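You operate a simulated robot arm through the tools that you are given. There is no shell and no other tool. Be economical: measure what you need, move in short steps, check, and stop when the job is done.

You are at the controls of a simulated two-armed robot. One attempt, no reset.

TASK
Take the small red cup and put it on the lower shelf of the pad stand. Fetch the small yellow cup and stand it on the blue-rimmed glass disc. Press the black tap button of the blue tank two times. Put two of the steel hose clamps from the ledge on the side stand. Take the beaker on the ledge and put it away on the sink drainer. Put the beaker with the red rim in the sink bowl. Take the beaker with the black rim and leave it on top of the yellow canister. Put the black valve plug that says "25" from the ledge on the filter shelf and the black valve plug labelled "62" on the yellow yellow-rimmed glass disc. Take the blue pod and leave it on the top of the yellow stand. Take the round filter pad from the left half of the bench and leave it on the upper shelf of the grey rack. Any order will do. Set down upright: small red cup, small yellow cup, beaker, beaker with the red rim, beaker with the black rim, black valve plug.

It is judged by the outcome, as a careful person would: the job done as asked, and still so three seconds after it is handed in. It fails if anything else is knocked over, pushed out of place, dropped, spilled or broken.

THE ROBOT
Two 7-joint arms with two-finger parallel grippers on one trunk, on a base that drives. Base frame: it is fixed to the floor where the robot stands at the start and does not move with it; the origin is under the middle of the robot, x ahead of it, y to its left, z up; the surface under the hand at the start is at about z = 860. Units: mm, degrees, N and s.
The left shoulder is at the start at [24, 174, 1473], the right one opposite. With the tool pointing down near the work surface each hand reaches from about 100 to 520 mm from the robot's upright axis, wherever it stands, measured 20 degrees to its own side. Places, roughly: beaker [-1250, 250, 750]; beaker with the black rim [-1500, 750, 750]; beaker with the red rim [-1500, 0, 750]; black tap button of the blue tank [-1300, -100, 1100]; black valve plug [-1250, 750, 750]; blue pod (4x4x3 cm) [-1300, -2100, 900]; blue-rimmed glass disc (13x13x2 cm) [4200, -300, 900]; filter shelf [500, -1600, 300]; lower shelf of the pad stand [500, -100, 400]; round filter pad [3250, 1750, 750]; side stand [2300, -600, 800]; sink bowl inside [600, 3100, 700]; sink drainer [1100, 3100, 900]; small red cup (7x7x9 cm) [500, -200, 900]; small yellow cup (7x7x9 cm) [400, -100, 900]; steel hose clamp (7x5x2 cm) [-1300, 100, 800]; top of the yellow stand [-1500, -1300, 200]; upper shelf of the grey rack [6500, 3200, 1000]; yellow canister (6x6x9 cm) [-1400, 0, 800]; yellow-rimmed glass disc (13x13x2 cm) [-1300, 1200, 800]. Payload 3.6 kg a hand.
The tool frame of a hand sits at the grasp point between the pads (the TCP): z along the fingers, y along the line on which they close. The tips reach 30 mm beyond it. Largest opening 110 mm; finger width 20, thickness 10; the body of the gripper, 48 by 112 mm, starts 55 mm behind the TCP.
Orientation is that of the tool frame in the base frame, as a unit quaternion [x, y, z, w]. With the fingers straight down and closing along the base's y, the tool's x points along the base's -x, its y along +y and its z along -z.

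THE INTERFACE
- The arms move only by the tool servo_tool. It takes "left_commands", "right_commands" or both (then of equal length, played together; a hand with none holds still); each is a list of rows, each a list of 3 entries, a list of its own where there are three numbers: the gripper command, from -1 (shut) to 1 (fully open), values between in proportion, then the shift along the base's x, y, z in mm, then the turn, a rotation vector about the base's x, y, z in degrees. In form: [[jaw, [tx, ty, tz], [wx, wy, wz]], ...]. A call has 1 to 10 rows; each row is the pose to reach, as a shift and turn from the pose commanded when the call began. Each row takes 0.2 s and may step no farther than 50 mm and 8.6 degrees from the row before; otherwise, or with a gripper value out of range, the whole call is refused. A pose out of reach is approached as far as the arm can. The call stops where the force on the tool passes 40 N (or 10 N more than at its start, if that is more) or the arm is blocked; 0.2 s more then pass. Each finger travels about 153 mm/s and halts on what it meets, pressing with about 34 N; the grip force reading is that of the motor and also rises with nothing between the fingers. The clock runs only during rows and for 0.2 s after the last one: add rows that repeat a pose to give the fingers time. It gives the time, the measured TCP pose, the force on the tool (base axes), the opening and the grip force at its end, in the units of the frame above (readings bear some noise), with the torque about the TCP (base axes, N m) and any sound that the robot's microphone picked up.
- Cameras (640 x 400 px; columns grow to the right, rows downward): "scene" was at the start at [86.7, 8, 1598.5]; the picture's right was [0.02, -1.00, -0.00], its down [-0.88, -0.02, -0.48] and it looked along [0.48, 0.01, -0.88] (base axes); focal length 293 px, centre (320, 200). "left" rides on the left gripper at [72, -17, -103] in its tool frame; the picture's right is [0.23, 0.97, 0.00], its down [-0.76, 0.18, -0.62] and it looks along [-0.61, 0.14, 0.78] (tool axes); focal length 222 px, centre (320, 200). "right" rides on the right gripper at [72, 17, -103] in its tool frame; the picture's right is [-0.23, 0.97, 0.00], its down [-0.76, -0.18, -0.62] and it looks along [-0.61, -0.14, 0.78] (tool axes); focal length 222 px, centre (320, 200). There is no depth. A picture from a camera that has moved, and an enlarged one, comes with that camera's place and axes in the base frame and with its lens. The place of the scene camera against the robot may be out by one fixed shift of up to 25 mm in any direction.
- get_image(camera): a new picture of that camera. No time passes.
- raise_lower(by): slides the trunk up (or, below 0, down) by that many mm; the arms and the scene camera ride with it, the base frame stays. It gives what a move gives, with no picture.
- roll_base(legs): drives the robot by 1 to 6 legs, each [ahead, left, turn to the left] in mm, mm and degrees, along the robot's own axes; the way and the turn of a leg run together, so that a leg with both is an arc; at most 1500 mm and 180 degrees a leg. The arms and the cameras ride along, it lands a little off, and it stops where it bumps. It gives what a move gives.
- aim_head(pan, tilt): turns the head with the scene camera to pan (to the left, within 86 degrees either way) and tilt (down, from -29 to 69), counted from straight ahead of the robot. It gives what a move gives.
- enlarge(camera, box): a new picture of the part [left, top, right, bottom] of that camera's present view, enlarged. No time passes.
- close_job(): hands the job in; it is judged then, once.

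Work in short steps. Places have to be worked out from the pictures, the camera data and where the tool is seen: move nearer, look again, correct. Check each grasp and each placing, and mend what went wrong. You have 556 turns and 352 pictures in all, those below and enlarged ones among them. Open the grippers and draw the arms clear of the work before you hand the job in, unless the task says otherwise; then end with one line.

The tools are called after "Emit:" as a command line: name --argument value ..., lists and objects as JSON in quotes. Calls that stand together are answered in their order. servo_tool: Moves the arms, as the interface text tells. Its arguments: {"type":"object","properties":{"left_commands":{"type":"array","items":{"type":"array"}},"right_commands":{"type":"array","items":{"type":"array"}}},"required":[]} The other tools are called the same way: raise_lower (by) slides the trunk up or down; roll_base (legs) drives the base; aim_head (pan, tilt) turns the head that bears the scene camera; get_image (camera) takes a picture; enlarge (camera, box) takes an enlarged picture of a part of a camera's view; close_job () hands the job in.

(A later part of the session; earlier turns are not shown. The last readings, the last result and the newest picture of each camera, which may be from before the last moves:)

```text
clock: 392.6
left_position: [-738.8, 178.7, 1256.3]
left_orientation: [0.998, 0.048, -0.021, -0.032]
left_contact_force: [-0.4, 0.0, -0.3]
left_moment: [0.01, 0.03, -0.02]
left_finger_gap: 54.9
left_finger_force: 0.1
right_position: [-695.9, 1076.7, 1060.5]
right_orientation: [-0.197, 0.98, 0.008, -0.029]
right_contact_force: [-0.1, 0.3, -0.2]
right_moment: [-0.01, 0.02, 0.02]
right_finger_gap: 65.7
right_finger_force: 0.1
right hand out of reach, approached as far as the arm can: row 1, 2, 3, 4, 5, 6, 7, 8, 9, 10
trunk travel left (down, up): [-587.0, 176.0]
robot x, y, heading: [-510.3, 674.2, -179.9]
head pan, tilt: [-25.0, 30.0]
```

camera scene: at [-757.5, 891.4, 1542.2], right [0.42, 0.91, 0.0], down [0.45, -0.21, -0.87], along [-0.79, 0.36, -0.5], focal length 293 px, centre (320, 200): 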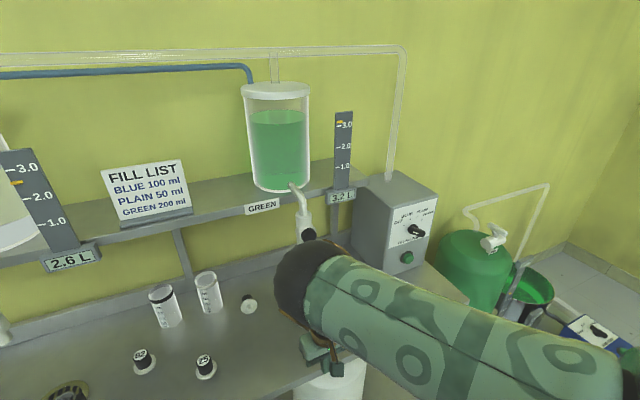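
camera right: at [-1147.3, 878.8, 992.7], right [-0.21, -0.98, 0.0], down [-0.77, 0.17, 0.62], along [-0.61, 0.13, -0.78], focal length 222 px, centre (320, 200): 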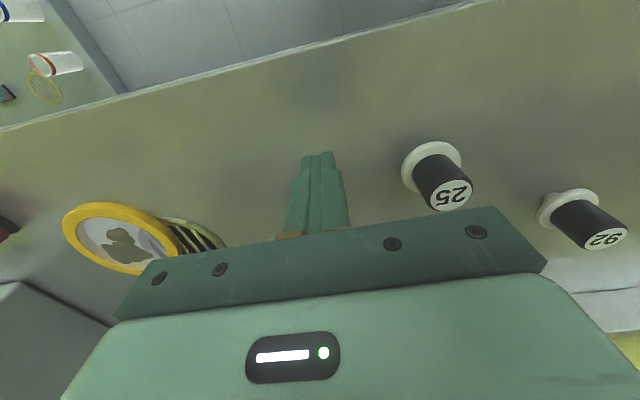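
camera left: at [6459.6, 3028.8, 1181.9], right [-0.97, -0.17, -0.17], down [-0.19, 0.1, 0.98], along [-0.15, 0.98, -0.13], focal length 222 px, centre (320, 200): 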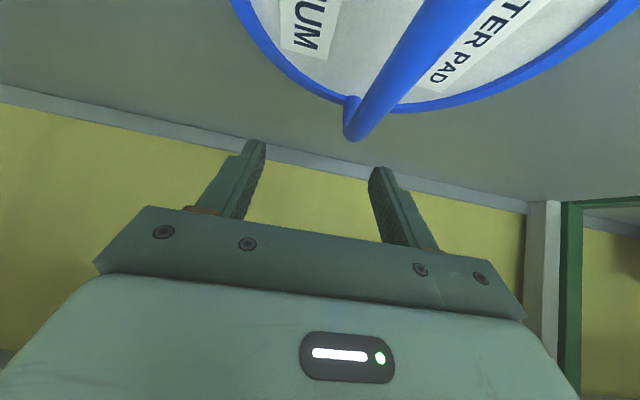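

Yaw isn't practical. Alternative plan: pick the lying plug vertically, then pivot it in the grip against the ledge's front edge. First I turn the right hand back.

Emit:
servo_tool --right_commands '[[0.2, [0, 0, 0], [0, 0, 8]], [0.2, [0, 0, 0], [0, 0, 16]], [0.2, [0, 0, 0], [0, 0, 24]], [0.2, [0, 0, 0], [0, 0, 32]], [0.2, [0, 0, 0], [0, 0, 40]], [0.2, [0, 0, 0], [0, 0, 48]], [0.2, [0, 0, 0], [0, 0, 56]], [0.2, [0, 0, 0], [0, 0, 64]], [0.2, [0, 0, 0], [0, 0, 72]], [0.2, [0, 0, 0], [0, 0, 80]]]'

Emit:
servo_tool --right_commands '[[0.2, [0, 0, 0], [0, 0, 8]], [0.2, [0, 0, 0], [0, 0, 16]], [0.2, [0, 0, 0], [0, 0, 24]], [0.2, [0, 0, 0], [0, 0, 32]], [0.2, [0, 0, 0], [0, 0, 40]], [0.2, [0, 0, 0], [0, 0, 48]], [0.2, [0, 0, 0], [0, 0, 56]], [0.2, [0, 0, 0], [0, 0, 64]], [0.2, [0, 0, 0], [0, 0, 72]], [0.2, [0, 0, 0], [0, 0, 80]]]'

Emit:
aim_head --pan -15 --tilt 35

Emit:
get_image --camera "scene"

```text
clock: 394.8
left_position: [-738.8, 177.4, 1255.4]
left_orientation: [0.998, 0.047, -0.022, -0.034]
left_contact_force: [-0.4, 0.4, -0.4]
left_moment: [0.0, 0.02, 0.02]
left_finger_gap: 55.1
left_finger_force: 0.1
right_position: [-693.4, 1075.2, 1059.3]
right_orientation: [0.782, -0.623, 0.011, 0.027]
right_contact_force: [0.0, 0.4, -0.2]
right_moment: [0.0, 0.01, 0.02]
right_finger_gap: 65.9
right_finger_force: 0.0
trunk travel left (down, up): [-587.0, 176.0]
robot x, y, heading: [-508.4, 677.1, -179.7]
head pan, tilt: [-25.0, 30.0]
```

```text
clock: 397.0
left_position: [-738.5, 177.0, 1256.6]
left_orientation: [0.998, 0.047, -0.022, -0.034]
left_contact_force: [0.4, 0.3, 0.5]
left_moment: [-0.02, 0.0, -0.03]
left_finger_gap: 55.1
left_finger_force: 0.0
right_position: [-694.8, 1074.9, 1058.9]
right_orientation: [0.999, 0.026, 0.025, 0.013]
right_contact_force: [0.1, -0.4, 0.1]
right_moment: [0.01, 0.03, 0.02]
right_finger_gap: 66.2
right_finger_force: 0.0
trunk travel left (down, up): [-587.0, 176.0]
robot x, y, heading: [-507.1, 677.5, -179.9]
head pan, tilt: [-25.0, 30.0]
```

```text
clock: 397.7
left_position: [-738.8, 178.4, 1256.5]
left_orientation: [0.998, 0.047, -0.021, -0.034]
left_contact_force: [-0.2, 0.5, -0.7]
left_moment: [0.0, -0.04, -0.05]
left_finger_gap: 55.0
left_finger_force: 0.1
right_position: [-694.4, 1075.3, 1058.1]
right_orientation: [0.999, 0.024, 0.026, 0.013]
right_contact_force: [-0.1, 0.0, -0.2]
right_moment: [0.01, 0.0, 0.01]
right_finger_gap: 66.0
right_finger_force: 0.1
trunk travel left (down, up): [-587.0, 176.0]
robot x, y, heading: [-506.6, 678.6, -179.8]
head pan, tilt: [-15.0, 35.0]
```

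```text
204 pictures are left
camera scene: at [-599.3, 705.7, 1635.0], right [0.26, 0.97, 0.0], down [0.55, -0.15, -0.82], along [-0.79, 0.21, -0.57], focal length 293 px, centre (320, 200)
```

scene: 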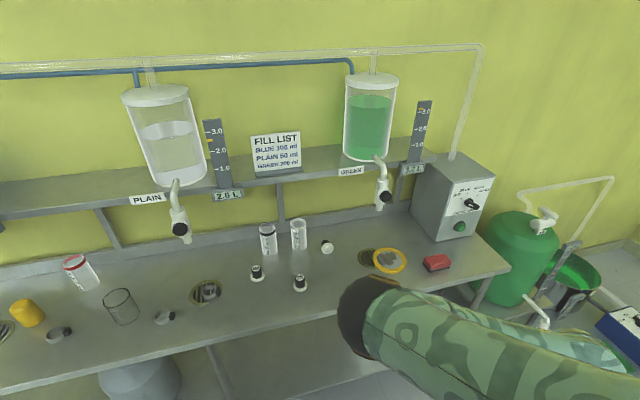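

Good overview. Plug 62's flange is at ~(-1407,954). I bring the right hand back to its working pose.

Emit:
servo_tool --right_commands '[[0.2, [-40, -25, -10], [0, -2, 1]], [0.2, [-80, -50, -20], [0, -2, 2]], [0.2, [-120, -75, -35], [-1, -2, 3]], [0.2, [-160, -100, -55], [-1, -2, 3]], [0.2, [-200, -125, -75], [-1, -2, 3]], [0.2, [-235, -150, -95], [-1, -2, 3]], [0.2, [-260, -165, -115], [-1, -2, 3]], [0.2, [-278, -178, -125], [-1, -2, 3]], [0.2, [-278, -178, -125], [-1, -2, 3]]]'

```text
refused: row 4 steps farther than a row can; nothing moved
```

Emit:
servo_tool --right_commands '[[0.2, [-35, -22, -10], [0, -2, 1]], [0.2, [-70, -44, -20], [0, -2, 2]], [0.2, [-105, -66, -35], [-1, -2, 3]], [0.2, [-140, -88, -50], [-1, -2, 3]], [0.2, [-175, -110, -65], [-1, -2, 3]], [0.2, [-210, -132, -80], [-1, -2, 3]], [0.2, [-245, -154, -95], [-1, -2, 3]], [0.2, [-278, -178, -115], [-1, -2, 3]], [0.2, [-278, -178, -125], [-1, -2, 3]]]'

Emit:
get_image --camera "scene"

```text
clock: 399.7
left_position: [-739.1, 177.2, 1255.8]
left_orientation: [0.998, 0.047, -0.022, -0.034]
left_contact_force: [-0.8, 0.0, -0.9]
left_moment: [0.02, -0.04, 0.02]
left_finger_gap: 55.1
left_finger_force: 0.0
right_position: [-970.6, 896.7, 934.2]
right_orientation: [0.998, 0.051, 0.043, 0.022]
right_contact_force: [0.9, 0.8, -0.7]
right_moment: [-0.01, 0.0, -0.03]
right_finger_gap: 65.9
right_finger_force: 0.0
trunk travel left (down, up): [-587.0, 176.0]
robot x, y, heading: [-508.8, 677.6, -179.8]
head pan, tilt: [-15.0, 35.0]
```

```text
203 pictures are left
camera scene: at [-599.2, 706.0, 1635.0], right [0.26, 0.97, 0.0], down [0.55, -0.15, -0.82], along [-0.79, 0.21, -0.57], focal length 293 px, centre (320, 200)
```

scene: 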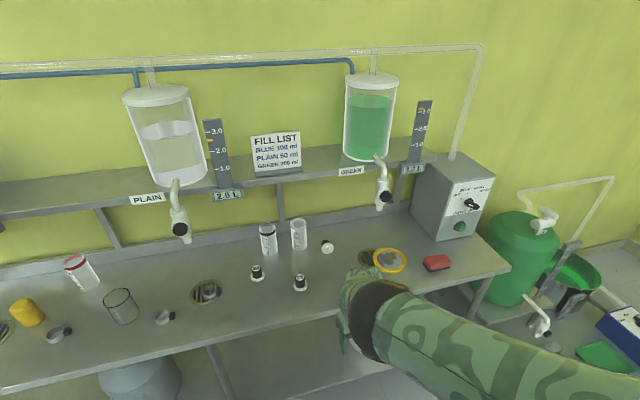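

I straighten the orientation, extend the hand slightly and lower the trunk for a lower, flatter arm.

Emit:
servo_tool --right_commands '[[0.2, [-12, 0, 20], [1, 2, -2]], [0.2, [-24, 0, 40], [2, 3.5, -4]], [0.2, [-36, 0, 60], [2.5, 4.9, -5.8]], [0.2, [-48, 0, 80], [2.5, 4.9, -5.8]], [0.2, [-58, 0, 100], [2.5, 4.9, -5.8]], [0.2, [-58, 0, 100], [2.5, 4.9, -5.8]]]'

Emit:
raise_lower --by -130

Emit:
roll_base --legs '[[330, -60, 0]]'

Emit:
get_image --camera "right"

Emit:
get_image --camera "scene"

```text
clock: 401.1
left_position: [-738.7, 177.3, 1255.9]
left_orientation: [0.998, 0.048, -0.023, -0.034]
left_contact_force: [0.1, 0.5, 0.2]
left_moment: [0.01, 0.04, 0.02]
left_finger_gap: 55.1
left_finger_force: 0.1
right_position: [-1028.8, 897.3, 1033.3]
right_orientation: [1.0, 0.0, 0.0, 0.001]
right_contact_force: [-0.5, 0.7, 0.2]
right_moment: [-0.01, 0.01, -0.06]
right_finger_gap: 65.9
right_finger_force: 0.0
trunk travel left (down, up): [-587.0, 176.0]
robot x, y, heading: [-505.1, 674.2, -179.9]
head pan, tilt: [-15.0, 35.0]
```

```text
clock: 402.7
left_position: [-737.1, 179.0, 1124.3]
left_orientation: [0.998, 0.047, -0.022, -0.035]
left_contact_force: [-0.7, 0.2, 0.8]
left_moment: [-0.02, 0.01, -0.02]
left_finger_gap: 55.0
left_finger_force: 0.1
right_position: [-1030.7, 896.8, 904.6]
right_orientation: [1.0, 0.0, 0.001, 0.0]
right_contact_force: [-0.3, 0.2, 0.3]
right_moment: [0.01, 0.0, -0.01]
right_finger_gap: 65.9
right_finger_force: 0.0
trunk travel left (down, up): [-457.0, 306.0]
robot x, y, heading: [-504.6, 675.5, -179.9]
head pan, tilt: [-15.0, 35.0]
```

```text
clock: 404.9
left_position: [-1070.0, 237.8, 1125.2]
left_orientation: [0.998, 0.048, -0.022, -0.034]
left_contact_force: [0.2, -0.1, -0.4]
left_moment: [-0.01, -0.01, -0.01]
left_finger_gap: 54.9
left_finger_force: 0.0
right_position: [-1359.3, 956.0, 902.9]
right_orientation: [1.0, 0.001, 0.002, 0.0]
right_contact_force: [0.3, -0.8, 0.1]
right_moment: [0.02, -0.03, 0.01]
right_finger_gap: 66.0
right_finger_force: 0.1
trunk travel left (down, up): [-457.0, 306.0]
robot x, y, heading: [-835.5, 733.2, -180.0]
head pan, tilt: [-15.0, 35.0]
```

```text
202 pictures are left
camera right: at [-1288.9, 939.5, 1006.8], right [-0.23, -0.97, 0.0], down [-0.76, 0.18, 0.62], along [-0.6, 0.14, -0.78], focal length 222 px, centre (320, 200)
```

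right: 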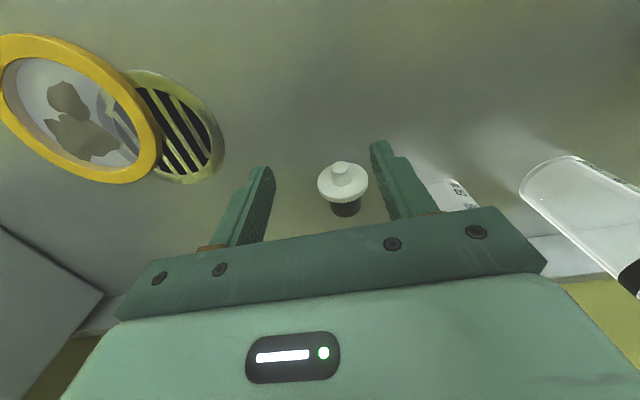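

```text
201 pictures are left
camera scene: at [-947.4, 765.2, 1504.2], right [0.26, 0.97, 0.0], down [0.56, -0.15, -0.82], along [-0.79, 0.21, -0.57], focal length 293 px, centre (320, 200)
```

scene: 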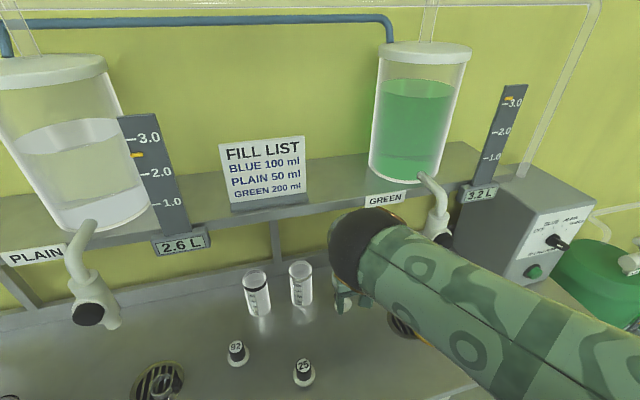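

The plug lies with its white flange facing us at ~(-1418,946); black end away. I move forward 70, left 10 mm and look again before descending.

Emit:
roll_base --legs '[[70, 10, 0]]'

Emit:
raise_lower --by -30

Emit:
get_image --camera "right"

```text
clock: 406.0
left_position: [-1136.8, 226.7, 1125.7]
left_orientation: [0.998, 0.045, -0.021, -0.032]
left_contact_force: [0.6, -0.4, -0.1]
left_moment: [0.02, -0.01, 0.02]
left_finger_gap: 55.2
left_finger_force: 0.0
right_position: [-1414.7, 946.6, 895.7]
right_orientation: [1.0, -0.005, 0.012, 0.002]
right_contact_force: [-0.2, -0.5, 0.1]
right_moment: [0.02, 0.0, 0.03]
right_finger_gap: 66.1
right_finger_force: 0.0
trunk travel left (down, up): [-457.0, 306.0]
robot x, y, heading: [-903.1, 725.6, 179.9]
head pan, tilt: [-15.0, 35.0]
stopped in leg 1: the robot was blocked; the commanded pose is now the measured one
```

```text
clock: 406.8
left_position: [-1137.0, 228.1, 1095.4]
left_orientation: [0.998, 0.045, -0.023, -0.033]
left_contact_force: [0.4, -0.3, 0.3]
left_moment: [-0.01, 0.03, -0.01]
left_finger_gap: 55.0
left_finger_force: 0.1
right_position: [-1416.0, 946.1, 865.5]
right_orientation: [1.0, -0.004, 0.013, 0.002]
right_contact_force: [0.7, 0.5, -1.0]
right_moment: [0.02, 0.0, 0.0]
right_finger_gap: 66.3
right_finger_force: 0.1
trunk travel left (down, up): [-427.0, 336.0]
robot x, y, heading: [-905.7, 727.8, 179.7]
head pan, tilt: [-15.0, 35.0]
```

```text
200 pictures are left
camera right: at [-1346.1, 930.4, 970.3], right [-0.24, -0.97, 0.0], down [-0.77, 0.19, 0.6], along [-0.59, 0.14, -0.8], focal length 222 px, centre (320, 200)
```

right: 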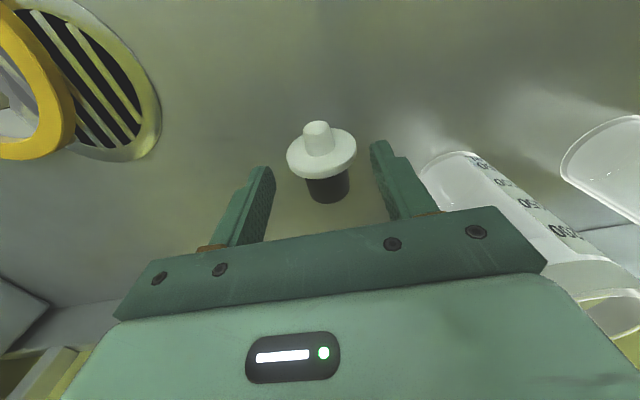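

The plug actually has a white stem under its flange (it stands on the stem). I extend the arm 18 mm further, then descend to grip the black body near the flange.

Emit:
servo_tool --right_commands '[[0.2, [-6, 0, 0], [0, 0, 0]], [0.2, [-12, 0, 0], [0, 1, 0]], [0.2, [-18, 0, -5], [0, 1.5, 0]], [0.2, [-18, 0, -10], [0, 1.5, 0]], [0.2, [-18, 0, -10], [0, 1.5, 0]]]'

Emit:
get_image --camera "right"

```text
clock: 407.9
left_position: [-1137.5, 227.8, 1095.9]
left_orientation: [0.998, 0.045, -0.022, -0.033]
left_contact_force: [0.1, 0.0, 1.1]
left_moment: [0.01, 0.02, -0.02]
left_finger_gap: 54.7
left_finger_force: 0.1
right_position: [-1435.5, 948.3, 856.1]
right_orientation: [1.0, -0.004, -0.001, 0.001]
right_contact_force: [-0.1, -0.3, 0.0]
right_moment: [-0.01, -0.03, 0.03]
right_finger_gap: 66.1
right_finger_force: 0.0
trunk travel left (down, up): [-427.0, 336.0]
robot x, y, heading: [-905.6, 727.1, 179.8]
head pan, tilt: [-15.0, 35.0]
```

```text
199 pictures are left
camera right: at [-1361.7, 930.1, 958.1], right [-0.23, -0.97, 0.0], down [-0.76, 0.19, 0.62], along [-0.61, 0.14, -0.78], focal length 222 px, centre (320, 200)
```

right: 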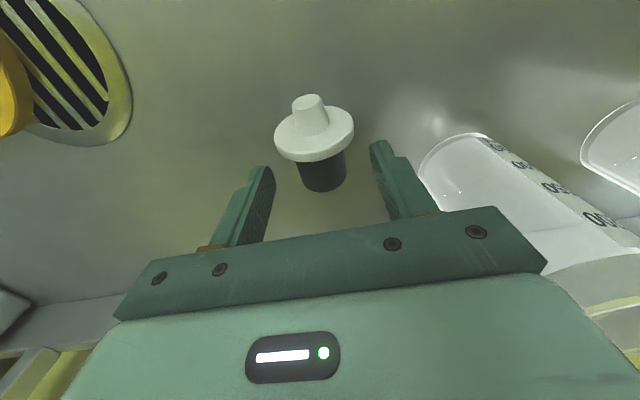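

Emit:
servo_tool --right_commands '[[0.2, [-6, 0, 0], [0, 0, 0]], [0.2, [-12, 0, -6], [0, 0, 0]], [0.2, [-12, 0, -14], [0, 0, 0]], [0.2, [-12, 0, -21], [0, 0, 0]], [0.2, [-12, 0, -21], [0, 0, 0]]]'

Emit:
get_image --camera "right"

```text
clock: 409.1
left_position: [-1137.0, 227.8, 1096.2]
left_orientation: [0.998, 0.045, -0.022, -0.033]
left_contact_force: [0.5, 0.4, -0.3]
left_moment: [0.0, -0.01, 0.01]
left_finger_gap: 55.0
left_finger_force: 0.1
right_position: [-1446.7, 947.6, 834.8]
right_orientation: [1.0, -0.004, -0.001, 0.002]
right_contact_force: [-0.3, 0.1, 0.3]
right_moment: [0.0, -0.01, 0.01]
right_finger_gap: 66.2
right_finger_force: 0.0
trunk travel left (down, up): [-427.0, 336.0]
robot x, y, heading: [-902.7, 723.9, 179.9]
head pan, tilt: [-15.0, 35.0]
```

```text
198 pictures are left
camera right: at [-1373.2, 929.9, 937.0], right [-0.23, -0.97, 0.0], down [-0.76, 0.19, 0.62], along [-0.61, 0.14, -0.78], focal length 222 px, centre (320, 200)
```

right: 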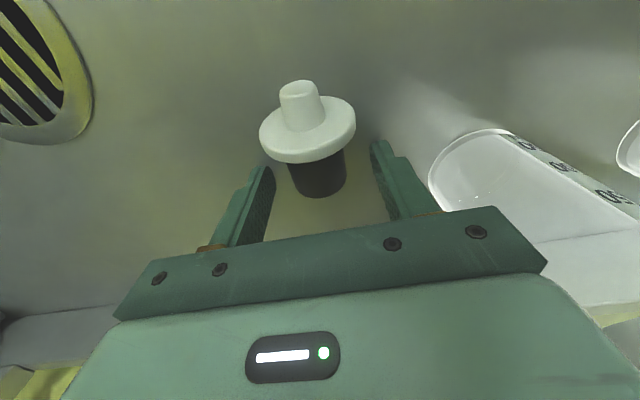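

Emit:
servo_tool --right_commands '[[-0.2, [0, 0, 0], [0, 0, 0]], [-0.5, [0, 0, 0], [0, 0, 0]], [-0.8, [0, 0, 0], [0, 0, 0]], [-1, [0, 0, 0], [0, 0, 0]], [-1, [0, 0, 0], [0, 0, 0]]]'

Emit:
get_image --camera "right"

```text
clock: 410.4
left_position: [-1138.2, 227.6, 1096.0]
left_orientation: [0.998, 0.045, -0.022, -0.034]
left_contact_force: [-0.1, 0.1, 0.1]
left_moment: [0.0, -0.03, -0.01]
left_finger_gap: 55.3
left_finger_force: 0.0
right_position: [-1445.7, 947.2, 832.8]
right_orientation: [1.0, -0.004, 0.0, 0.002]
right_contact_force: [0.2, 0.0, 0.3]
right_moment: [-0.01, -0.04, 0.03]
right_finger_gap: 32.2
right_finger_force: 34.5
trunk travel left (down, up): [-427.0, 336.0]
robot x, y, heading: [-901.6, 726.2, 179.7]
head pan, tilt: [-15.0, 35.0]
```

```text
197 pictures are left
camera right: at [-1373.3, 930.1, 937.1], right [-0.23, -0.97, 0.0], down [-0.76, 0.19, 0.62], along [-0.61, 0.14, -0.78], focal length 222 px, centre (320, 200)
```

right: 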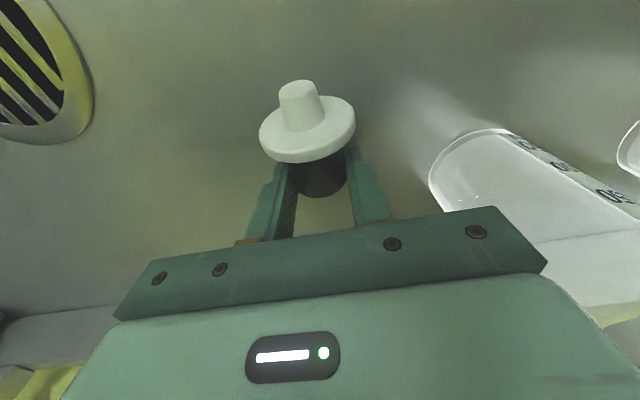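

Gripped on the 32 mm body. I lift and retreat to free space, then examine it.

Emit:
raise_lower --by 90

Emit:
roll_base --legs '[[-200, 0, 0]]'

Emit:
get_image --camera "right"

Emit:
enlarge --camera "scene" --box '[240, 180, 440, 340]'

```text
clock: 411.6
left_position: [-1145.3, 229.7, 1183.7]
left_orientation: [0.998, 0.045, -0.019, -0.031]
left_contact_force: [0.9, 0.1, -0.6]
left_moment: [-0.02, 0.0, 0.01]
left_finger_gap: 54.9
left_finger_force: 0.1
right_position: [-1436.6, 946.1, 903.0]
right_orientation: [1.0, -0.004, 0.02, 0.007]
right_contact_force: [-0.1, 0.4, -0.5]
right_moment: [0.01, 0.0, -0.01]
right_finger_gap: 32.3
right_finger_force: 34.1
trunk travel left (down, up): [-517.0, 246.0]
robot x, y, heading: [-904.3, 724.3, 180.0]
head pan, tilt: [-15.0, 35.0]
```

```text
clock: 412.7
left_position: [-1041.6, 240.3, 1189.6]
left_orientation: [0.999, 0.032, -0.028, -0.03]
left_contact_force: [0.1, 0.1, -0.4]
left_moment: [-0.03, -0.05, 0.01]
left_finger_gap: 55.0
left_finger_force: 0.2
right_position: [-1348.8, 946.0, 924.2]
right_orientation: [1.0, 0.012, -0.006, 0.013]
right_contact_force: [-0.3, 0.6, -1.2]
right_moment: [-0.04, -0.06, 0.03]
right_finger_gap: 32.2
right_finger_force: 33.8
trunk travel left (down, up): [-517.0, 246.0]
robot x, y, heading: [-808.2, 732.0, 178.7]
head pan, tilt: [-15.0, 35.0]
stopped in leg 1: the robot was blocked; the commanded pose is now the measured one
```

```text
196 pictures are left
camera right: at [-1275.1, 933.4, 1026.6], right [-0.2, -0.98, 0.03], down [-0.76, 0.18, 0.63], along [-0.62, 0.11, -0.78], focal length 222 px, centre (320, 200)
```

right: 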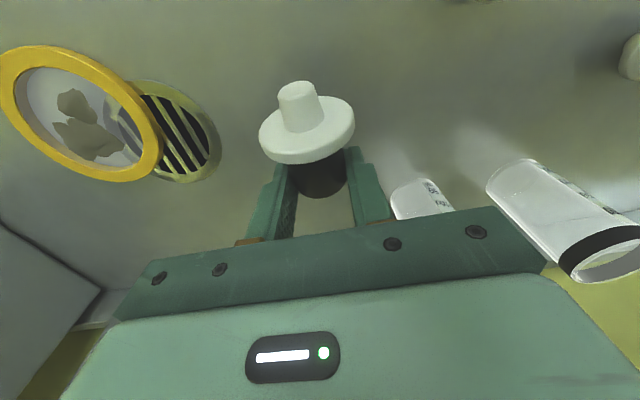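

```text
2.50 times, centred on (340, 260) of scene
camera zoom: at [-929.0, 765.9, 1563.6], right [0.28, 0.96, 0.0], down [0.56, -0.16, -0.81], along [-0.78, 0.23, -0.59], focal length 733 px, centre (270, 50)
```

zoom: 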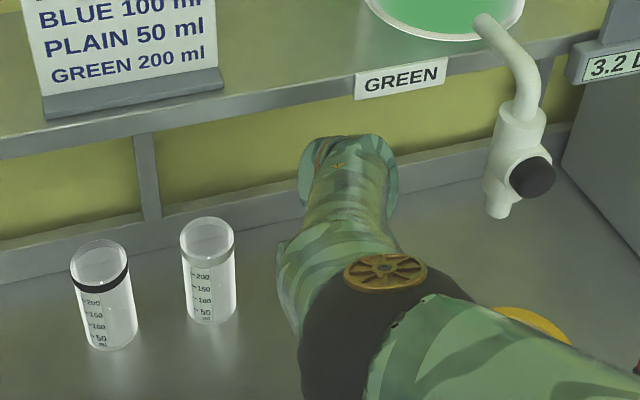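

The wrist is fouling the tank shelf's underside. I lower the trunk 60 mm and then back out.

Emit:
raise_lower --by -60

Emit:
roll_base --legs '[[-60, 0, 0]]'

Emit:
get_image --camera "scene"

```text
clock: 413.7
left_position: [-1031.6, 239.2, 1130.3]
left_orientation: [0.999, 0.033, -0.03, -0.031]
left_contact_force: [-0.2, -0.1, 0.9]
left_moment: [-0.02, 0.03, -0.01]
left_finger_gap: 54.9
left_finger_force: 0.1
right_position: [-1337.0, 941.9, 857.3]
right_orientation: [1.0, 0.013, 0.0, 0.014]
right_contact_force: [0.1, 0.7, -0.3]
right_moment: [0.02, 0.0, 0.0]
right_finger_gap: 32.2
right_finger_force: 34.0
trunk travel left (down, up): [-457.0, 306.0]
robot x, y, heading: [-807.7, 730.3, 178.9]
head pan, tilt: [-15.0, 35.0]
```

```text
clock: 414.7
left_position: [-966.4, 236.7, 1129.7]
left_orientation: [0.998, 0.033, -0.033, -0.032]
left_contact_force: [0.1, 0.6, 1.3]
left_moment: [0.01, 0.03, 0.02]
left_finger_gap: 54.9
left_finger_force: 0.0
right_position: [-1275.2, 938.5, 860.2]
right_orientation: [1.0, 0.013, -0.001, 0.014]
right_contact_force: [1.1, -0.5, -0.2]
right_moment: [-0.01, 0.03, 0.0]
right_finger_gap: 32.2
right_finger_force: 33.9
trunk travel left (down, up): [-457.0, 306.0]
robot x, y, heading: [-746.1, 730.7, 178.6]
head pan, tilt: [-15.0, 35.0]
```

```text
194 pictures are left
camera scene: at [-852.8, 761.8, 1504.5], right [0.28, 0.96, 0.0], down [0.55, -0.16, -0.82], along [-0.79, 0.23, -0.57], focal length 293 px, centre (320, 200)
```

scene: 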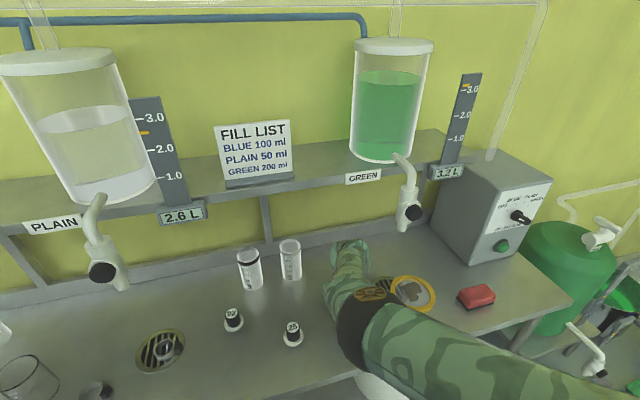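

Free now. I back so the hand is near the ledge's front edge, and look at where the edge lies.

Emit:
roll_base --legs '[[-130, 0, 1.3]]'

Emit:
get_image --camera "right"

Emit:
aim_head --pan -25 --tilt 55

Emit:
get_image --camera "scene"

```text
clock: 416.0
left_position: [-827.2, 230.6, 1130.9]
left_orientation: [0.998, 0.044, -0.033, -0.03]
left_contact_force: [-0.6, 0.2, 0.2]
left_moment: [0.0, 0.0, 0.0]
left_finger_gap: 54.9
left_finger_force: 0.0
right_position: [-1150.6, 926.1, 858.8]
right_orientation: [1.0, 0.025, -0.002, 0.014]
right_contact_force: [0.1, -0.4, -0.6]
right_moment: [0.01, 0.05, -0.02]
right_finger_gap: 32.3
right_finger_force: 33.9
trunk travel left (down, up): [-457.0, 306.0]
robot x, y, heading: [-619.7, 729.4, -179.9]
head pan, tilt: [-15.0, 35.0]
```

```text
193 pictures are left
camera right: at [-1076.2, 915.3, 962.7], right [-0.18, -0.98, 0.03], down [-0.77, 0.16, 0.62], along [-0.61, 0.09, -0.78], focal length 222 px, centre (320, 200)
```

right: 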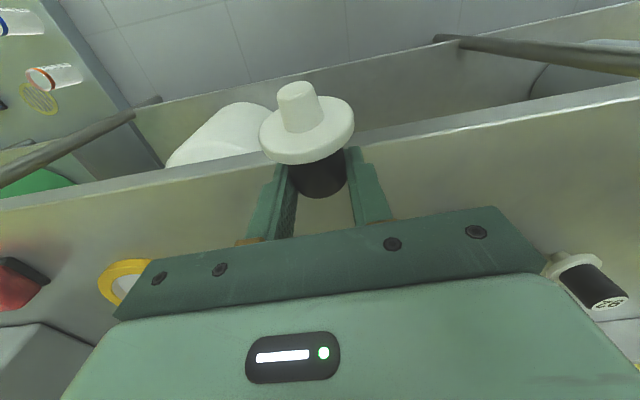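

```text
clock: 416.8
left_position: [-827.3, 231.0, 1130.1]
left_orientation: [0.998, 0.044, -0.032, -0.031]
left_contact_force: [-0.1, 0.2, 0.5]
left_moment: [0.02, 0.03, -0.01]
left_finger_gap: 55.3
left_finger_force: 0.1
right_position: [-1150.4, 925.8, 857.3]
right_orientation: [1.0, 0.025, -0.002, 0.014]
right_contact_force: [0.5, -0.2, -0.4]
right_moment: [0.01, 0.01, 0.03]
right_finger_gap: 32.3
right_finger_force: 33.8
trunk travel left (down, up): [-457.0, 306.0]
robot x, y, heading: [-616.2, 726.8, -180.3]
head pan, tilt: [-25.0, 55.0]
```

```text
192 pictures are left
camera scene: at [-706.6, 765.4, 1476.1], right [0.42, 0.91, 0.0], down [0.74, -0.34, -0.57], along [-0.52, 0.24, -0.82], focal length 293 px, centre (320, 200)
```

scene: 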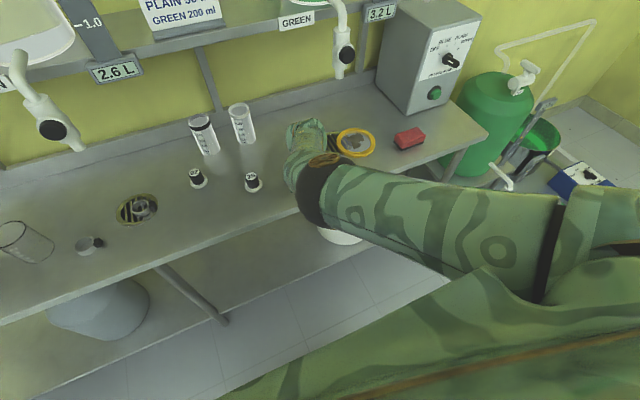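

Ledge edge is at x≈-1151. I move the hand 18 mm outside it (x≈-1133), then press the black end down on the edge to pivot the plug.

Emit:
servo_tool --right_commands '[[-1, [9, 0, 0], [0, 0, -1]], [-1, [18, 0, 0], [0, 0, -2]], [-1, [18, 0, -10], [0, 0, -3]], [-1, [18, 0, -18], [0, 0, -3]], [-1, [18, 0, -22], [0, 0, -3]], [-1, [18, 0, -22], [0, 0, -3]]]'

Emit:
get_image --camera "right"

```text
clock: 418.2
left_position: [-827.4, 231.0, 1130.8]
left_orientation: [0.998, 0.045, -0.033, -0.031]
left_contact_force: [-0.1, 0.5, 0.1]
left_moment: [-0.03, 0.01, 0.02]
left_finger_gap: 54.8
left_finger_force: 0.1
right_position: [-1131.5, 925.6, 836.0]
right_orientation: [1.0, -0.001, -0.001, 0.014]
right_contact_force: [0.6, -0.2, -0.5]
right_moment: [-0.04, 0.01, 0.02]
right_finger_gap: 32.3
right_finger_force: 33.5
right hand out of reach, approached as far as the arm can: row 1, 2
trunk travel left (down, up): [-457.0, 306.0]
robot x, y, heading: [-617.8, 731.3, -180.0]
head pan, tilt: [-25.0, 55.0]
```

```text
191 pictures are left
camera right: at [-1059.6, 911.6, 940.4], right [-0.23, -0.97, 0.03], down [-0.76, 0.2, 0.62], along [-0.61, 0.12, -0.78], focal length 222 px, centre (320, 200)
```

right: 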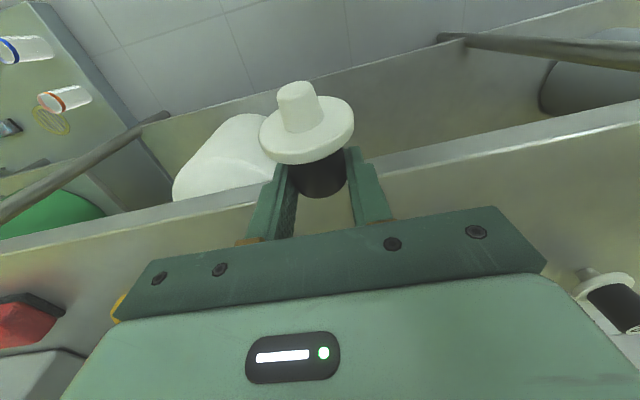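

Emit:
servo_tool --right_commands '[[-1, [0, 0, -3], [0, 0, 0]], [-1, [0, 0, -6], [0, 0, 0]], [-1, [0, 0, -9], [0, 0, 0]], [-1, [0, 0, -12], [0, 0, 0]], [-1, [0, 0, -15], [0, 0, 0]], [-1, [0, 0, -18], [0, 0, 0]], [-1, [0, 0, -20], [0, 0, 0]], [-1, [0, 0, -20], [0, 0, 0]]]'

Emit:
get_image --camera "right"

```text
clock: 420.0
left_position: [-828.0, 230.3, 1129.7]
left_orientation: [0.998, 0.044, -0.033, -0.031]
left_contact_force: [-0.4, -0.1, 0.0]
left_moment: [0.01, -0.01, 0.0]
left_finger_gap: 54.9
left_finger_force: 0.1
right_position: [-1131.3, 926.4, 816.6]
right_orientation: [1.0, -0.002, -0.002, 0.014]
right_contact_force: [0.2, -0.2, -0.2]
right_moment: [0.05, 0.03, -0.02]
right_finger_gap: 32.5
right_finger_force: 34.1
trunk travel left (down, up): [-457.0, 306.0]
robot x, y, heading: [-618.6, 727.6, -180.2]
head pan, tilt: [-25.0, 55.0]
```

```text
190 pictures are left
camera right: at [-1059.2, 911.4, 920.5], right [-0.23, -0.97, 0.03], down [-0.76, 0.2, 0.62], along [-0.61, 0.12, -0.78], focal length 222 px, centre (320, 200)
```

right: 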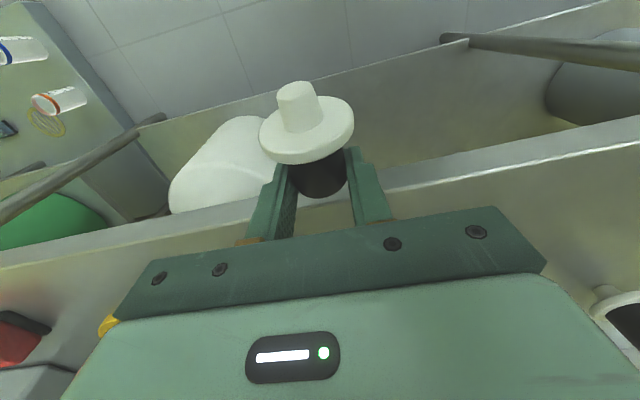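

No contact—the grip sits too near the black end. Better: simply tilt the hand ~85° forward (fingers level) at the ledge's front edge, where the palm and camera stay outside the ledge. I raise and tilt in free space.

Emit:
servo_tool --right_commands '[[-1, [15, 0, 20], [0, 4, 0]], [-1, [30, 0, 40], [0, 10, 0]], [-1, [40, 0, 60], [0, 17, 0]], [-1, [50, 0, 70], [0, 25, 0]], [-1, [50, 0, 80], [0, 33, 0]], [-1, [50, 0, 80], [0, 41, 0]], [-1, [50, 0, 80], [0, 49, 0]], [-1, [50, 0, 80], [0, 57, 0]], [-1, [50, 0, 80], [0, 65, 0]], [-1, [50, 0, 80], [0, 73, 0]]]'

Emit:
servo_tool --right_commands '[[-1, [0, 0, 0], [0, 6, 0]], [-1, [0, 0, 0], [0, 12, 0]], [-1, [0, 0, 0], [0, 12, 0]]]'

Emit:
get_image --camera "scene"

Emit:
get_image --camera "right"

```text
clock: 420.7
left_position: [-828.5, 229.1, 1129.6]
left_orientation: [0.998, 0.045, -0.032, -0.032]
left_contact_force: [0.2, 0.1, 0.1]
left_moment: [0.02, 0.05, 0.0]
left_finger_gap: 55.0
left_finger_force: 0.1
right_position: [-1215.1, 945.4, 990.2]
right_orientation: [0.975, -0.011, -0.22, 0.005]
right_contact_force: [0.7, 0.0, -0.9]
right_moment: [-0.04, 0.01, -0.01]
right_finger_gap: 32.1
right_finger_force: 33.6
trunk travel left (down, up): [-457.0, 306.0]
robot x, y, heading: [-617.8, 730.3, -180.1]
head pan, tilt: [-25.0, 55.0]
stopped in row 3 (right hand): the arm was blocked; the commanded pose is now the measured one
```

```text
clock: 421.7
left_position: [-826.5, 230.6, 1129.6]
left_orientation: [0.998, 0.044, -0.032, -0.031]
left_contact_force: [-0.2, -0.2, -0.3]
left_moment: [0.0, 0.02, 0.02]
left_finger_gap: 55.0
left_finger_force: 0.1
right_position: [-1253.3, 965.9, 1058.2]
right_orientation: [0.926, -0.017, -0.376, -0.007]
right_contact_force: [-0.5, 0.7, -1.0]
right_moment: [-0.01, -0.03, 0.03]
right_finger_gap: 32.1
right_finger_force: 34.3
trunk travel left (down, up): [-457.0, 306.0]
robot x, y, heading: [-618.2, 727.9, -179.8]
head pan, tilt: [-25.0, 55.0]
stopped in row 3 (right hand): the arm was blocked; the commanded pose is now the measured one
```

```text
189 pictures are left
camera scene: at [-706.1, 765.7, 1476.1], right [0.42, 0.91, 0.0], down [0.74, -0.35, -0.57], along [-0.52, 0.24, -0.82], focal length 293 px, centre (320, 200)
```

scene: 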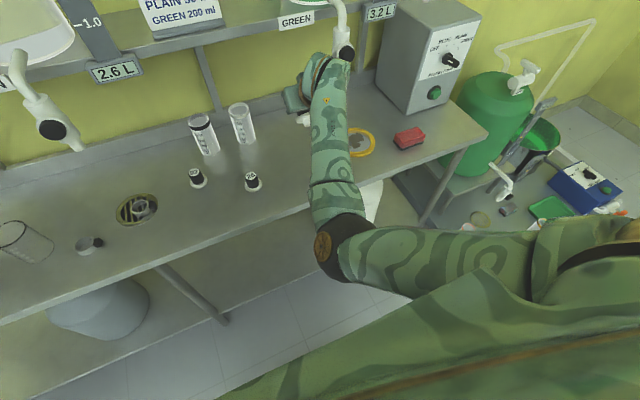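

```text
188 pictures are left
camera right: at [-1129.3, 944.1, 1082.2], right [-0.2, -0.97, 0.16], down [-0.1, 0.18, 0.98], along [-0.97, 0.18, -0.14], focal length 222 px, centre (320, 200)
```

right: 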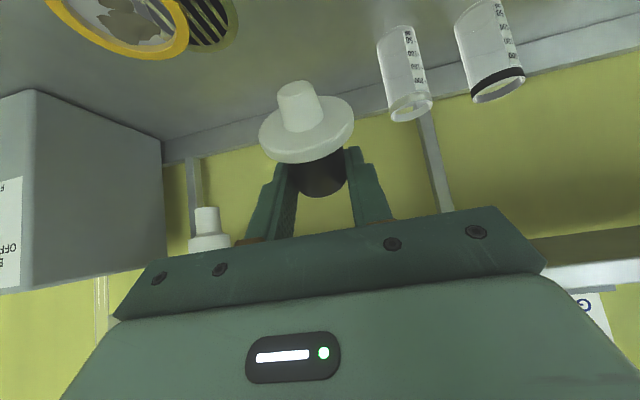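

The arm swung to an elbow-low, extended pose. I back the base away for safety, then continue tilting.

Emit:
roll_base --legs '[[-150, 0, 0]]'

Emit:
servo_tool --right_commands '[[-1, [10, -5, -10], [0, 5, 0]], [-1, [20, -10, -20], [0, 10, 0]], [-1, [30, -15, -30], [0, 16, 0]], [-1, [40, -20, -40], [0, 22, 0]], [-1, [50, -25, -50], [0, 28, 0]], [-1, [60, -30, -60], [0, 34, 0]], [-1, [70, -30, -70], [0, 41, 0]], [-1, [70, -30, -80], [0, 41, 0]], [-1, [70, -30, -80], [0, 41, 0]]]'

Emit:
get_image --camera "scene"

```text
clock: 423.1
left_position: [-674.5, 230.3, 1130.0]
left_orientation: [0.998, 0.045, -0.033, -0.031]
left_contact_force: [0.6, -0.2, -0.1]
left_moment: [0.0, 0.0, 0.01]
left_finger_gap: 55.1
left_finger_force: 0.0
right_position: [-1099.1, 964.2, 1058.6]
right_orientation: [0.926, -0.017, -0.376, -0.007]
right_contact_force: [-0.1, 1.1, -0.7]
right_moment: [0.0, 0.01, 0.01]
right_finger_gap: 32.4
right_finger_force: 34.2
trunk travel left (down, up): [-457.0, 306.0]
robot x, y, heading: [-462.2, 726.1, -179.9]
head pan, tilt: [-25.0, 55.0]
```

```text
clock: 423.7
left_position: [-675.7, 230.8, 1130.4]
left_orientation: [0.998, 0.046, -0.031, -0.031]
left_contact_force: [-1.0, -0.4, -0.6]
left_moment: [-0.03, 0.0, 0.02]
left_finger_gap: 54.8
left_finger_force: 0.0
right_position: [-1129.0, 976.1, 1158.5]
right_orientation: [0.836, -0.024, -0.548, -0.02]
right_contact_force: [0.0, -0.2, -0.8]
right_moment: [0.01, 0.02, 0.0]
right_finger_gap: 32.1
right_finger_force: 33.7
trunk travel left (down, up): [-457.0, 306.0]
robot x, y, heading: [-465.7, 733.3, -179.9]
head pan, tilt: [-25.0, 55.0]
stopped in row 3 (right hand): the arm was blocked; the commanded pose is now the measured one
```

```text
187 pictures are left
camera scene: at [-554.4, 765.9, 1476.1], right [0.42, 0.91, 0.0], down [0.74, -0.34, -0.57], along [-0.52, 0.24, -0.82], focal length 293 px, centre (320, 200)
```

scene: 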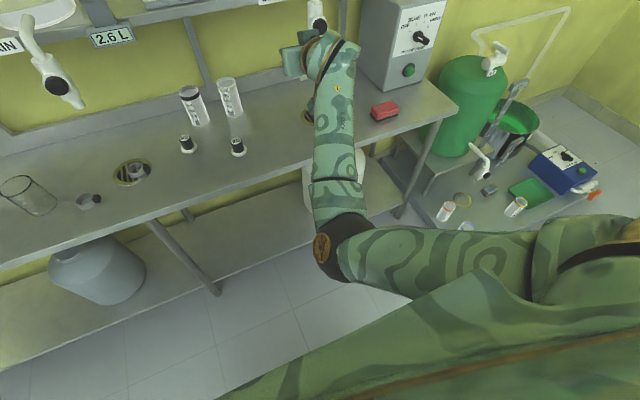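

The right arm slipped into the awkward inboard-elbow posture. I pull back and outward at height to flip the elbow up again.

Emit:
servo_tool --right_commands '[[-1, [-20, 0, 10], [0, 0, 0]], [-1, [-20, 5, 30], [0, 0, 0]], [-1, [10, 15, 50], [0, 0, 0]], [-1, [40, 30, 50], [0, 0, 0]], [-1, [75, 45, 50], [0, 0, 0]], [-1, [110, 60, 50], [0, 0, 0]], [-1, [145, 75, 50], [0, 0, 0]], [-1, [180, 90, 50], [0, 0, 0]], [-1, [215, 105, 50], [0, 0, 0]], [-1, [240, 115, 50], [0, 0, 0]]]'

Emit:
get_image --camera "scene"

```text
clock: 426.1
left_position: [-675.0, 232.3, 1130.2]
left_orientation: [0.998, 0.045, -0.032, -0.031]
left_contact_force: [0.2, -0.3, 0.4]
left_moment: [0.0, 0.01, -0.02]
left_finger_gap: 55.1
left_finger_force: 0.0
right_position: [-890.4, 1112.3, 1239.2]
right_orientation: [0.817, -0.021, -0.574, -0.056]
right_contact_force: [0.6, 0.3, -1.5]
right_moment: [0.01, 0.03, -0.01]
right_finger_gap: 32.3
right_finger_force: 33.8
trunk travel left (down, up): [-457.0, 306.0]
robot x, y, heading: [-462.6, 731.7, -179.9]
head pan, tilt: [-25.0, 55.0]
stopped in row 10 (right hand): the arm was blocked; the commanded pose is now the measured one
```

```text
186 pictures are left
camera scene: at [-554.7, 765.9, 1476.1], right [0.42, 0.91, 0.0], down [0.74, -0.34, -0.57], along [-0.52, 0.24, -0.82], focal length 293 px, centre (320, 200)
```

scene: 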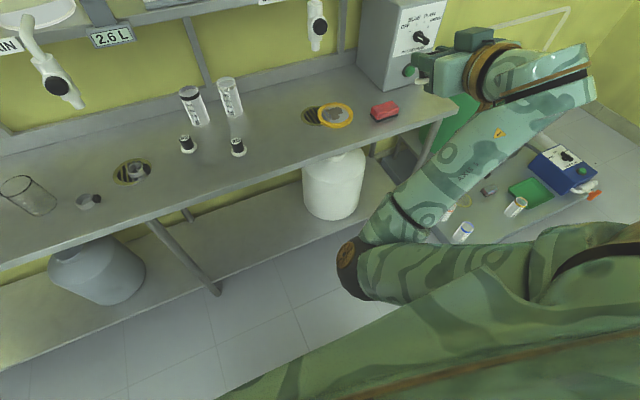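

I redo the recovery that worked before: out to the side while straightening, then low-back, then forward.

Emit:
raise_lower --by 130

Emit:
servo_tool --right_commands '[[-1, [15, 20, -25], [0, -7.5, 0]], [-1, [30, 40, -50], [0, -15, 0]], [-1, [45, 60, -80], [0, -22.5, 0]], [-1, [60, 80, -110], [0, -30, 0]], [-1, [75, 100, -140], [0, -37.5, 0]], [-1, [90, 120, -170], [0, -45, 0]], [-1, [105, 140, -200], [0, -52.5, 0]], [-1, [120, 160, -230], [0, -60, 0]], [-1, [135, 180, -250], [0, -67, 0]], [-1, [148, 195, -267], [0, -70, 0]]]'

Emit:
servo_tool --right_commands '[[-1, [20, 0, -10], [0, 0, -7]], [-1, [45, 0, -20], [0, 0, -14]], [-1, [70, 0, -40], [0, 0, -20]], [-1, [100, 0, -60], [0, 0, -26]], [-1, [130, 0, -80], [0, 0, -26]], [-1, [160, 0, -110], [0, 0, -26]], [-1, [180, 0, -140], [0, 0, -26]], [-1, [182, 0, -180], [0, 0, -26]], [-1, [182, 0, -220], [0, 0, -26]], [-1, [182, 0, -230], [0, 0, -26]]]'

Emit:
servo_tool --right_commands '[[-1, [-30, -30, 10], [0, 0, 5]], [-1, [-60, -60, 20], [0, 0, 10]], [-1, [-90, -90, 30], [0, 0, 15]], [-1, [-120, -120, 50], [0, 0, 20]], [-1, [-150, -150, 70], [0, 0, 25]], [-1, [-180, -180, 90], [0, 0, 26]], [-1, [-210, -210, 110], [0, 0, 26]], [-1, [-230, -240, 130], [0, 0, 26]], [-1, [-230, -240, 130], [0, 0, 26]]]'

Emit:
get_image --camera "scene"

```text
clock: 427.7
left_position: [-675.7, 230.7, 1260.0]
left_orientation: [0.998, 0.045, -0.032, -0.031]
left_contact_force: [0.5, 0.0, 0.0]
left_moment: [-0.01, -0.01, -0.05]
left_finger_gap: 55.2
left_finger_force: 0.0
right_position: [-888.8, 1122.2, 1379.2]
right_orientation: [0.811, -0.025, -0.58, -0.072]
right_contact_force: [0.0, -0.2, -0.8]
right_moment: [-0.02, -0.02, 0.0]
right_finger_gap: 32.0
right_finger_force: 34.6
trunk travel left (down, up): [-587.0, 176.0]
robot x, y, heading: [-464.3, 728.1, -179.9]
head pan, tilt: [-25.0, 55.0]
```

```text
clock: 429.9
left_position: [-674.6, 231.5, 1260.3]
left_orientation: [0.998, 0.046, -0.032, -0.031]
left_contact_force: [-0.4, 0.0, 0.0]
left_moment: [0.03, 0.03, 0.02]
left_finger_gap: 54.9
left_finger_force: 0.1
right_position: [-740.6, 1304.9, 1098.7]
right_orientation: [0.998, 0.011, 0.002, -0.057]
right_contact_force: [0.2, -0.5, -0.1]
right_moment: [0.0, 0.01, 0.02]
right_finger_gap: 32.3
right_finger_force: 34.2
trunk travel left (down, up): [-587.0, 176.0]
robot x, y, heading: [-468.0, 730.5, -180.2]
head pan, tilt: [-25.0, 55.0]
```

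```text
clock: 432.1
left_position: [-676.4, 230.8, 1259.6]
left_orientation: [0.998, 0.045, -0.033, -0.03]
left_contact_force: [1.0, 0.0, -0.2]
left_moment: [0.0, 0.01, 0.01]
left_finger_gap: 55.3
left_finger_force: 0.0
right_position: [-560.6, 1303.1, 869.6]
right_orientation: [0.976, -0.213, 0.014, -0.054]
right_contact_force: [0.1, 0.3, 0.3]
right_moment: [-0.02, -0.01, -0.04]
right_finger_gap: 32.2
right_finger_force: 33.9
trunk travel left (down, up): [-587.0, 176.0]
robot x, y, heading: [-462.8, 730.1, -179.9]
head pan, tilt: [-25.0, 55.0]
```

```text
clock: 434.1
left_position: [-675.2, 231.3, 1259.4]
left_orientation: [0.998, 0.045, -0.032, -0.031]
left_contact_force: [-0.6, 0.4, 1.3]
left_moment: [0.02, 0.0, 0.0]
left_finger_gap: 55.0
left_finger_force: 0.0
right_position: [-789.8, 1062.8, 998.3]
right_orientation: [0.998, 0.011, 0.001, -0.056]
right_contact_force: [-0.1, -0.4, -1.0]
right_moment: [0.0, 0.02, -0.03]
right_finger_gap: 32.3
right_finger_force: 33.8
trunk travel left (down, up): [-587.0, 176.0]
robot x, y, heading: [-464.8, 731.5, -180.1]
head pan, tilt: [-25.0, 55.0]
```

```text
185 pictures are left
camera scene: at [-538.1, 766.5, 1606.7], right [0.42, 0.91, 0.0], down [0.74, -0.34, -0.57], along [-0.52, 0.24, -0.82], focal length 293 px, centre (320, 200)
```

scene: 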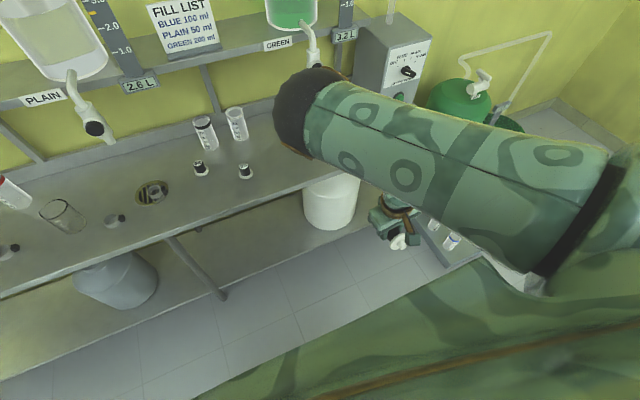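

Elbow-up again. Here earlier the full forward tilt worked, so I tilt in place now.

Emit:
servo_tool --right_commands '[[-1, [0, 0, 20], [0, 8, 0]], [-1, [0, 0, 40], [0, 16, 0]], [-1, [0, 0, 60], [0, 24, 0]], [-1, [0, 0, 65], [0, 32, 0]], [-1, [0, 0, 65], [0, 40, 0]], [-1, [0, 0, 65], [0, 48, 0]], [-1, [0, 0, 65], [0, 56, 0]], [-1, [0, 0, 65], [0, 64, 0]], [-1, [0, 0, 65], [0, 72, 0]], [-1, [0, 0, 65], [0, 80, 0]]]'

Emit:
servo_tool --right_commands '[[-1, [0, 0, 0], [0, 5, 0]], [-1, [0, 0, 0], [0, 5, 0]]]'

Emit:
get_image --camera "scene"

```text
clock: 436.3
left_position: [-675.1, 230.2, 1259.4]
left_orientation: [0.998, 0.046, -0.033, -0.03]
left_contact_force: [-1.0, -0.2, 1.1]
left_moment: [0.0, 0.01, 0.01]
left_finger_gap: 55.0
left_finger_force: 0.0
right_position: [-788.8, 1064.8, 1064.8]
right_orientation: [0.765, -0.028, -0.642, -0.051]
right_contact_force: [0.4, -0.1, -0.8]
right_moment: [0.01, -0.01, 0.0]
right_finger_gap: 32.2
right_finger_force: 33.5
trunk travel left (down, up): [-587.0, 176.0]
robot x, y, heading: [-467.1, 730.3, -179.7]
head pan, tilt: [-25.0, 55.0]
```

```text
clock: 436.9
left_position: [-675.7, 231.1, 1259.5]
left_orientation: [0.998, 0.046, -0.032, -0.031]
left_contact_force: [0.4, -0.9, -0.5]
left_moment: [-0.03, 0.02, -0.01]
left_finger_gap: 54.9
left_finger_force: 0.0
right_position: [-789.1, 1063.9, 1064.3]
right_orientation: [0.736, -0.03, -0.674, -0.049]
right_contact_force: [-0.2, 0.8, 0.0]
right_moment: [0.01, -0.03, 0.0]
right_finger_gap: 32.3
right_finger_force: 34.4
trunk travel left (down, up): [-587.0, 176.0]
robot x, y, heading: [-466.7, 724.8, -180.0]
head pan, tilt: [-25.0, 55.0]
```

```text
184 pictures are left
camera scene: at [-538.1, 765.8, 1606.7], right [0.42, 0.91, 0.0], down [0.74, -0.34, -0.57], along [-0.52, 0.24, -0.82], focal length 293 px, centre (320, 200)
```

scene: 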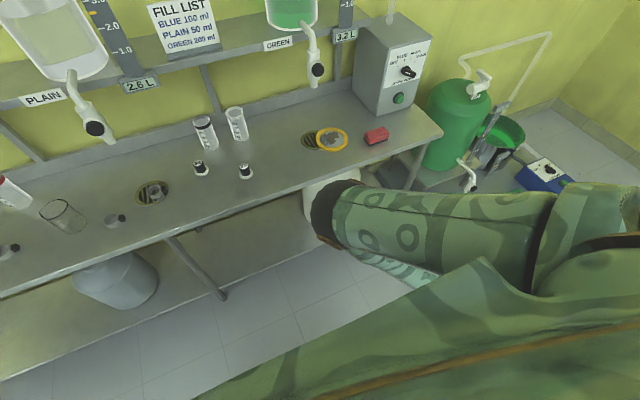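

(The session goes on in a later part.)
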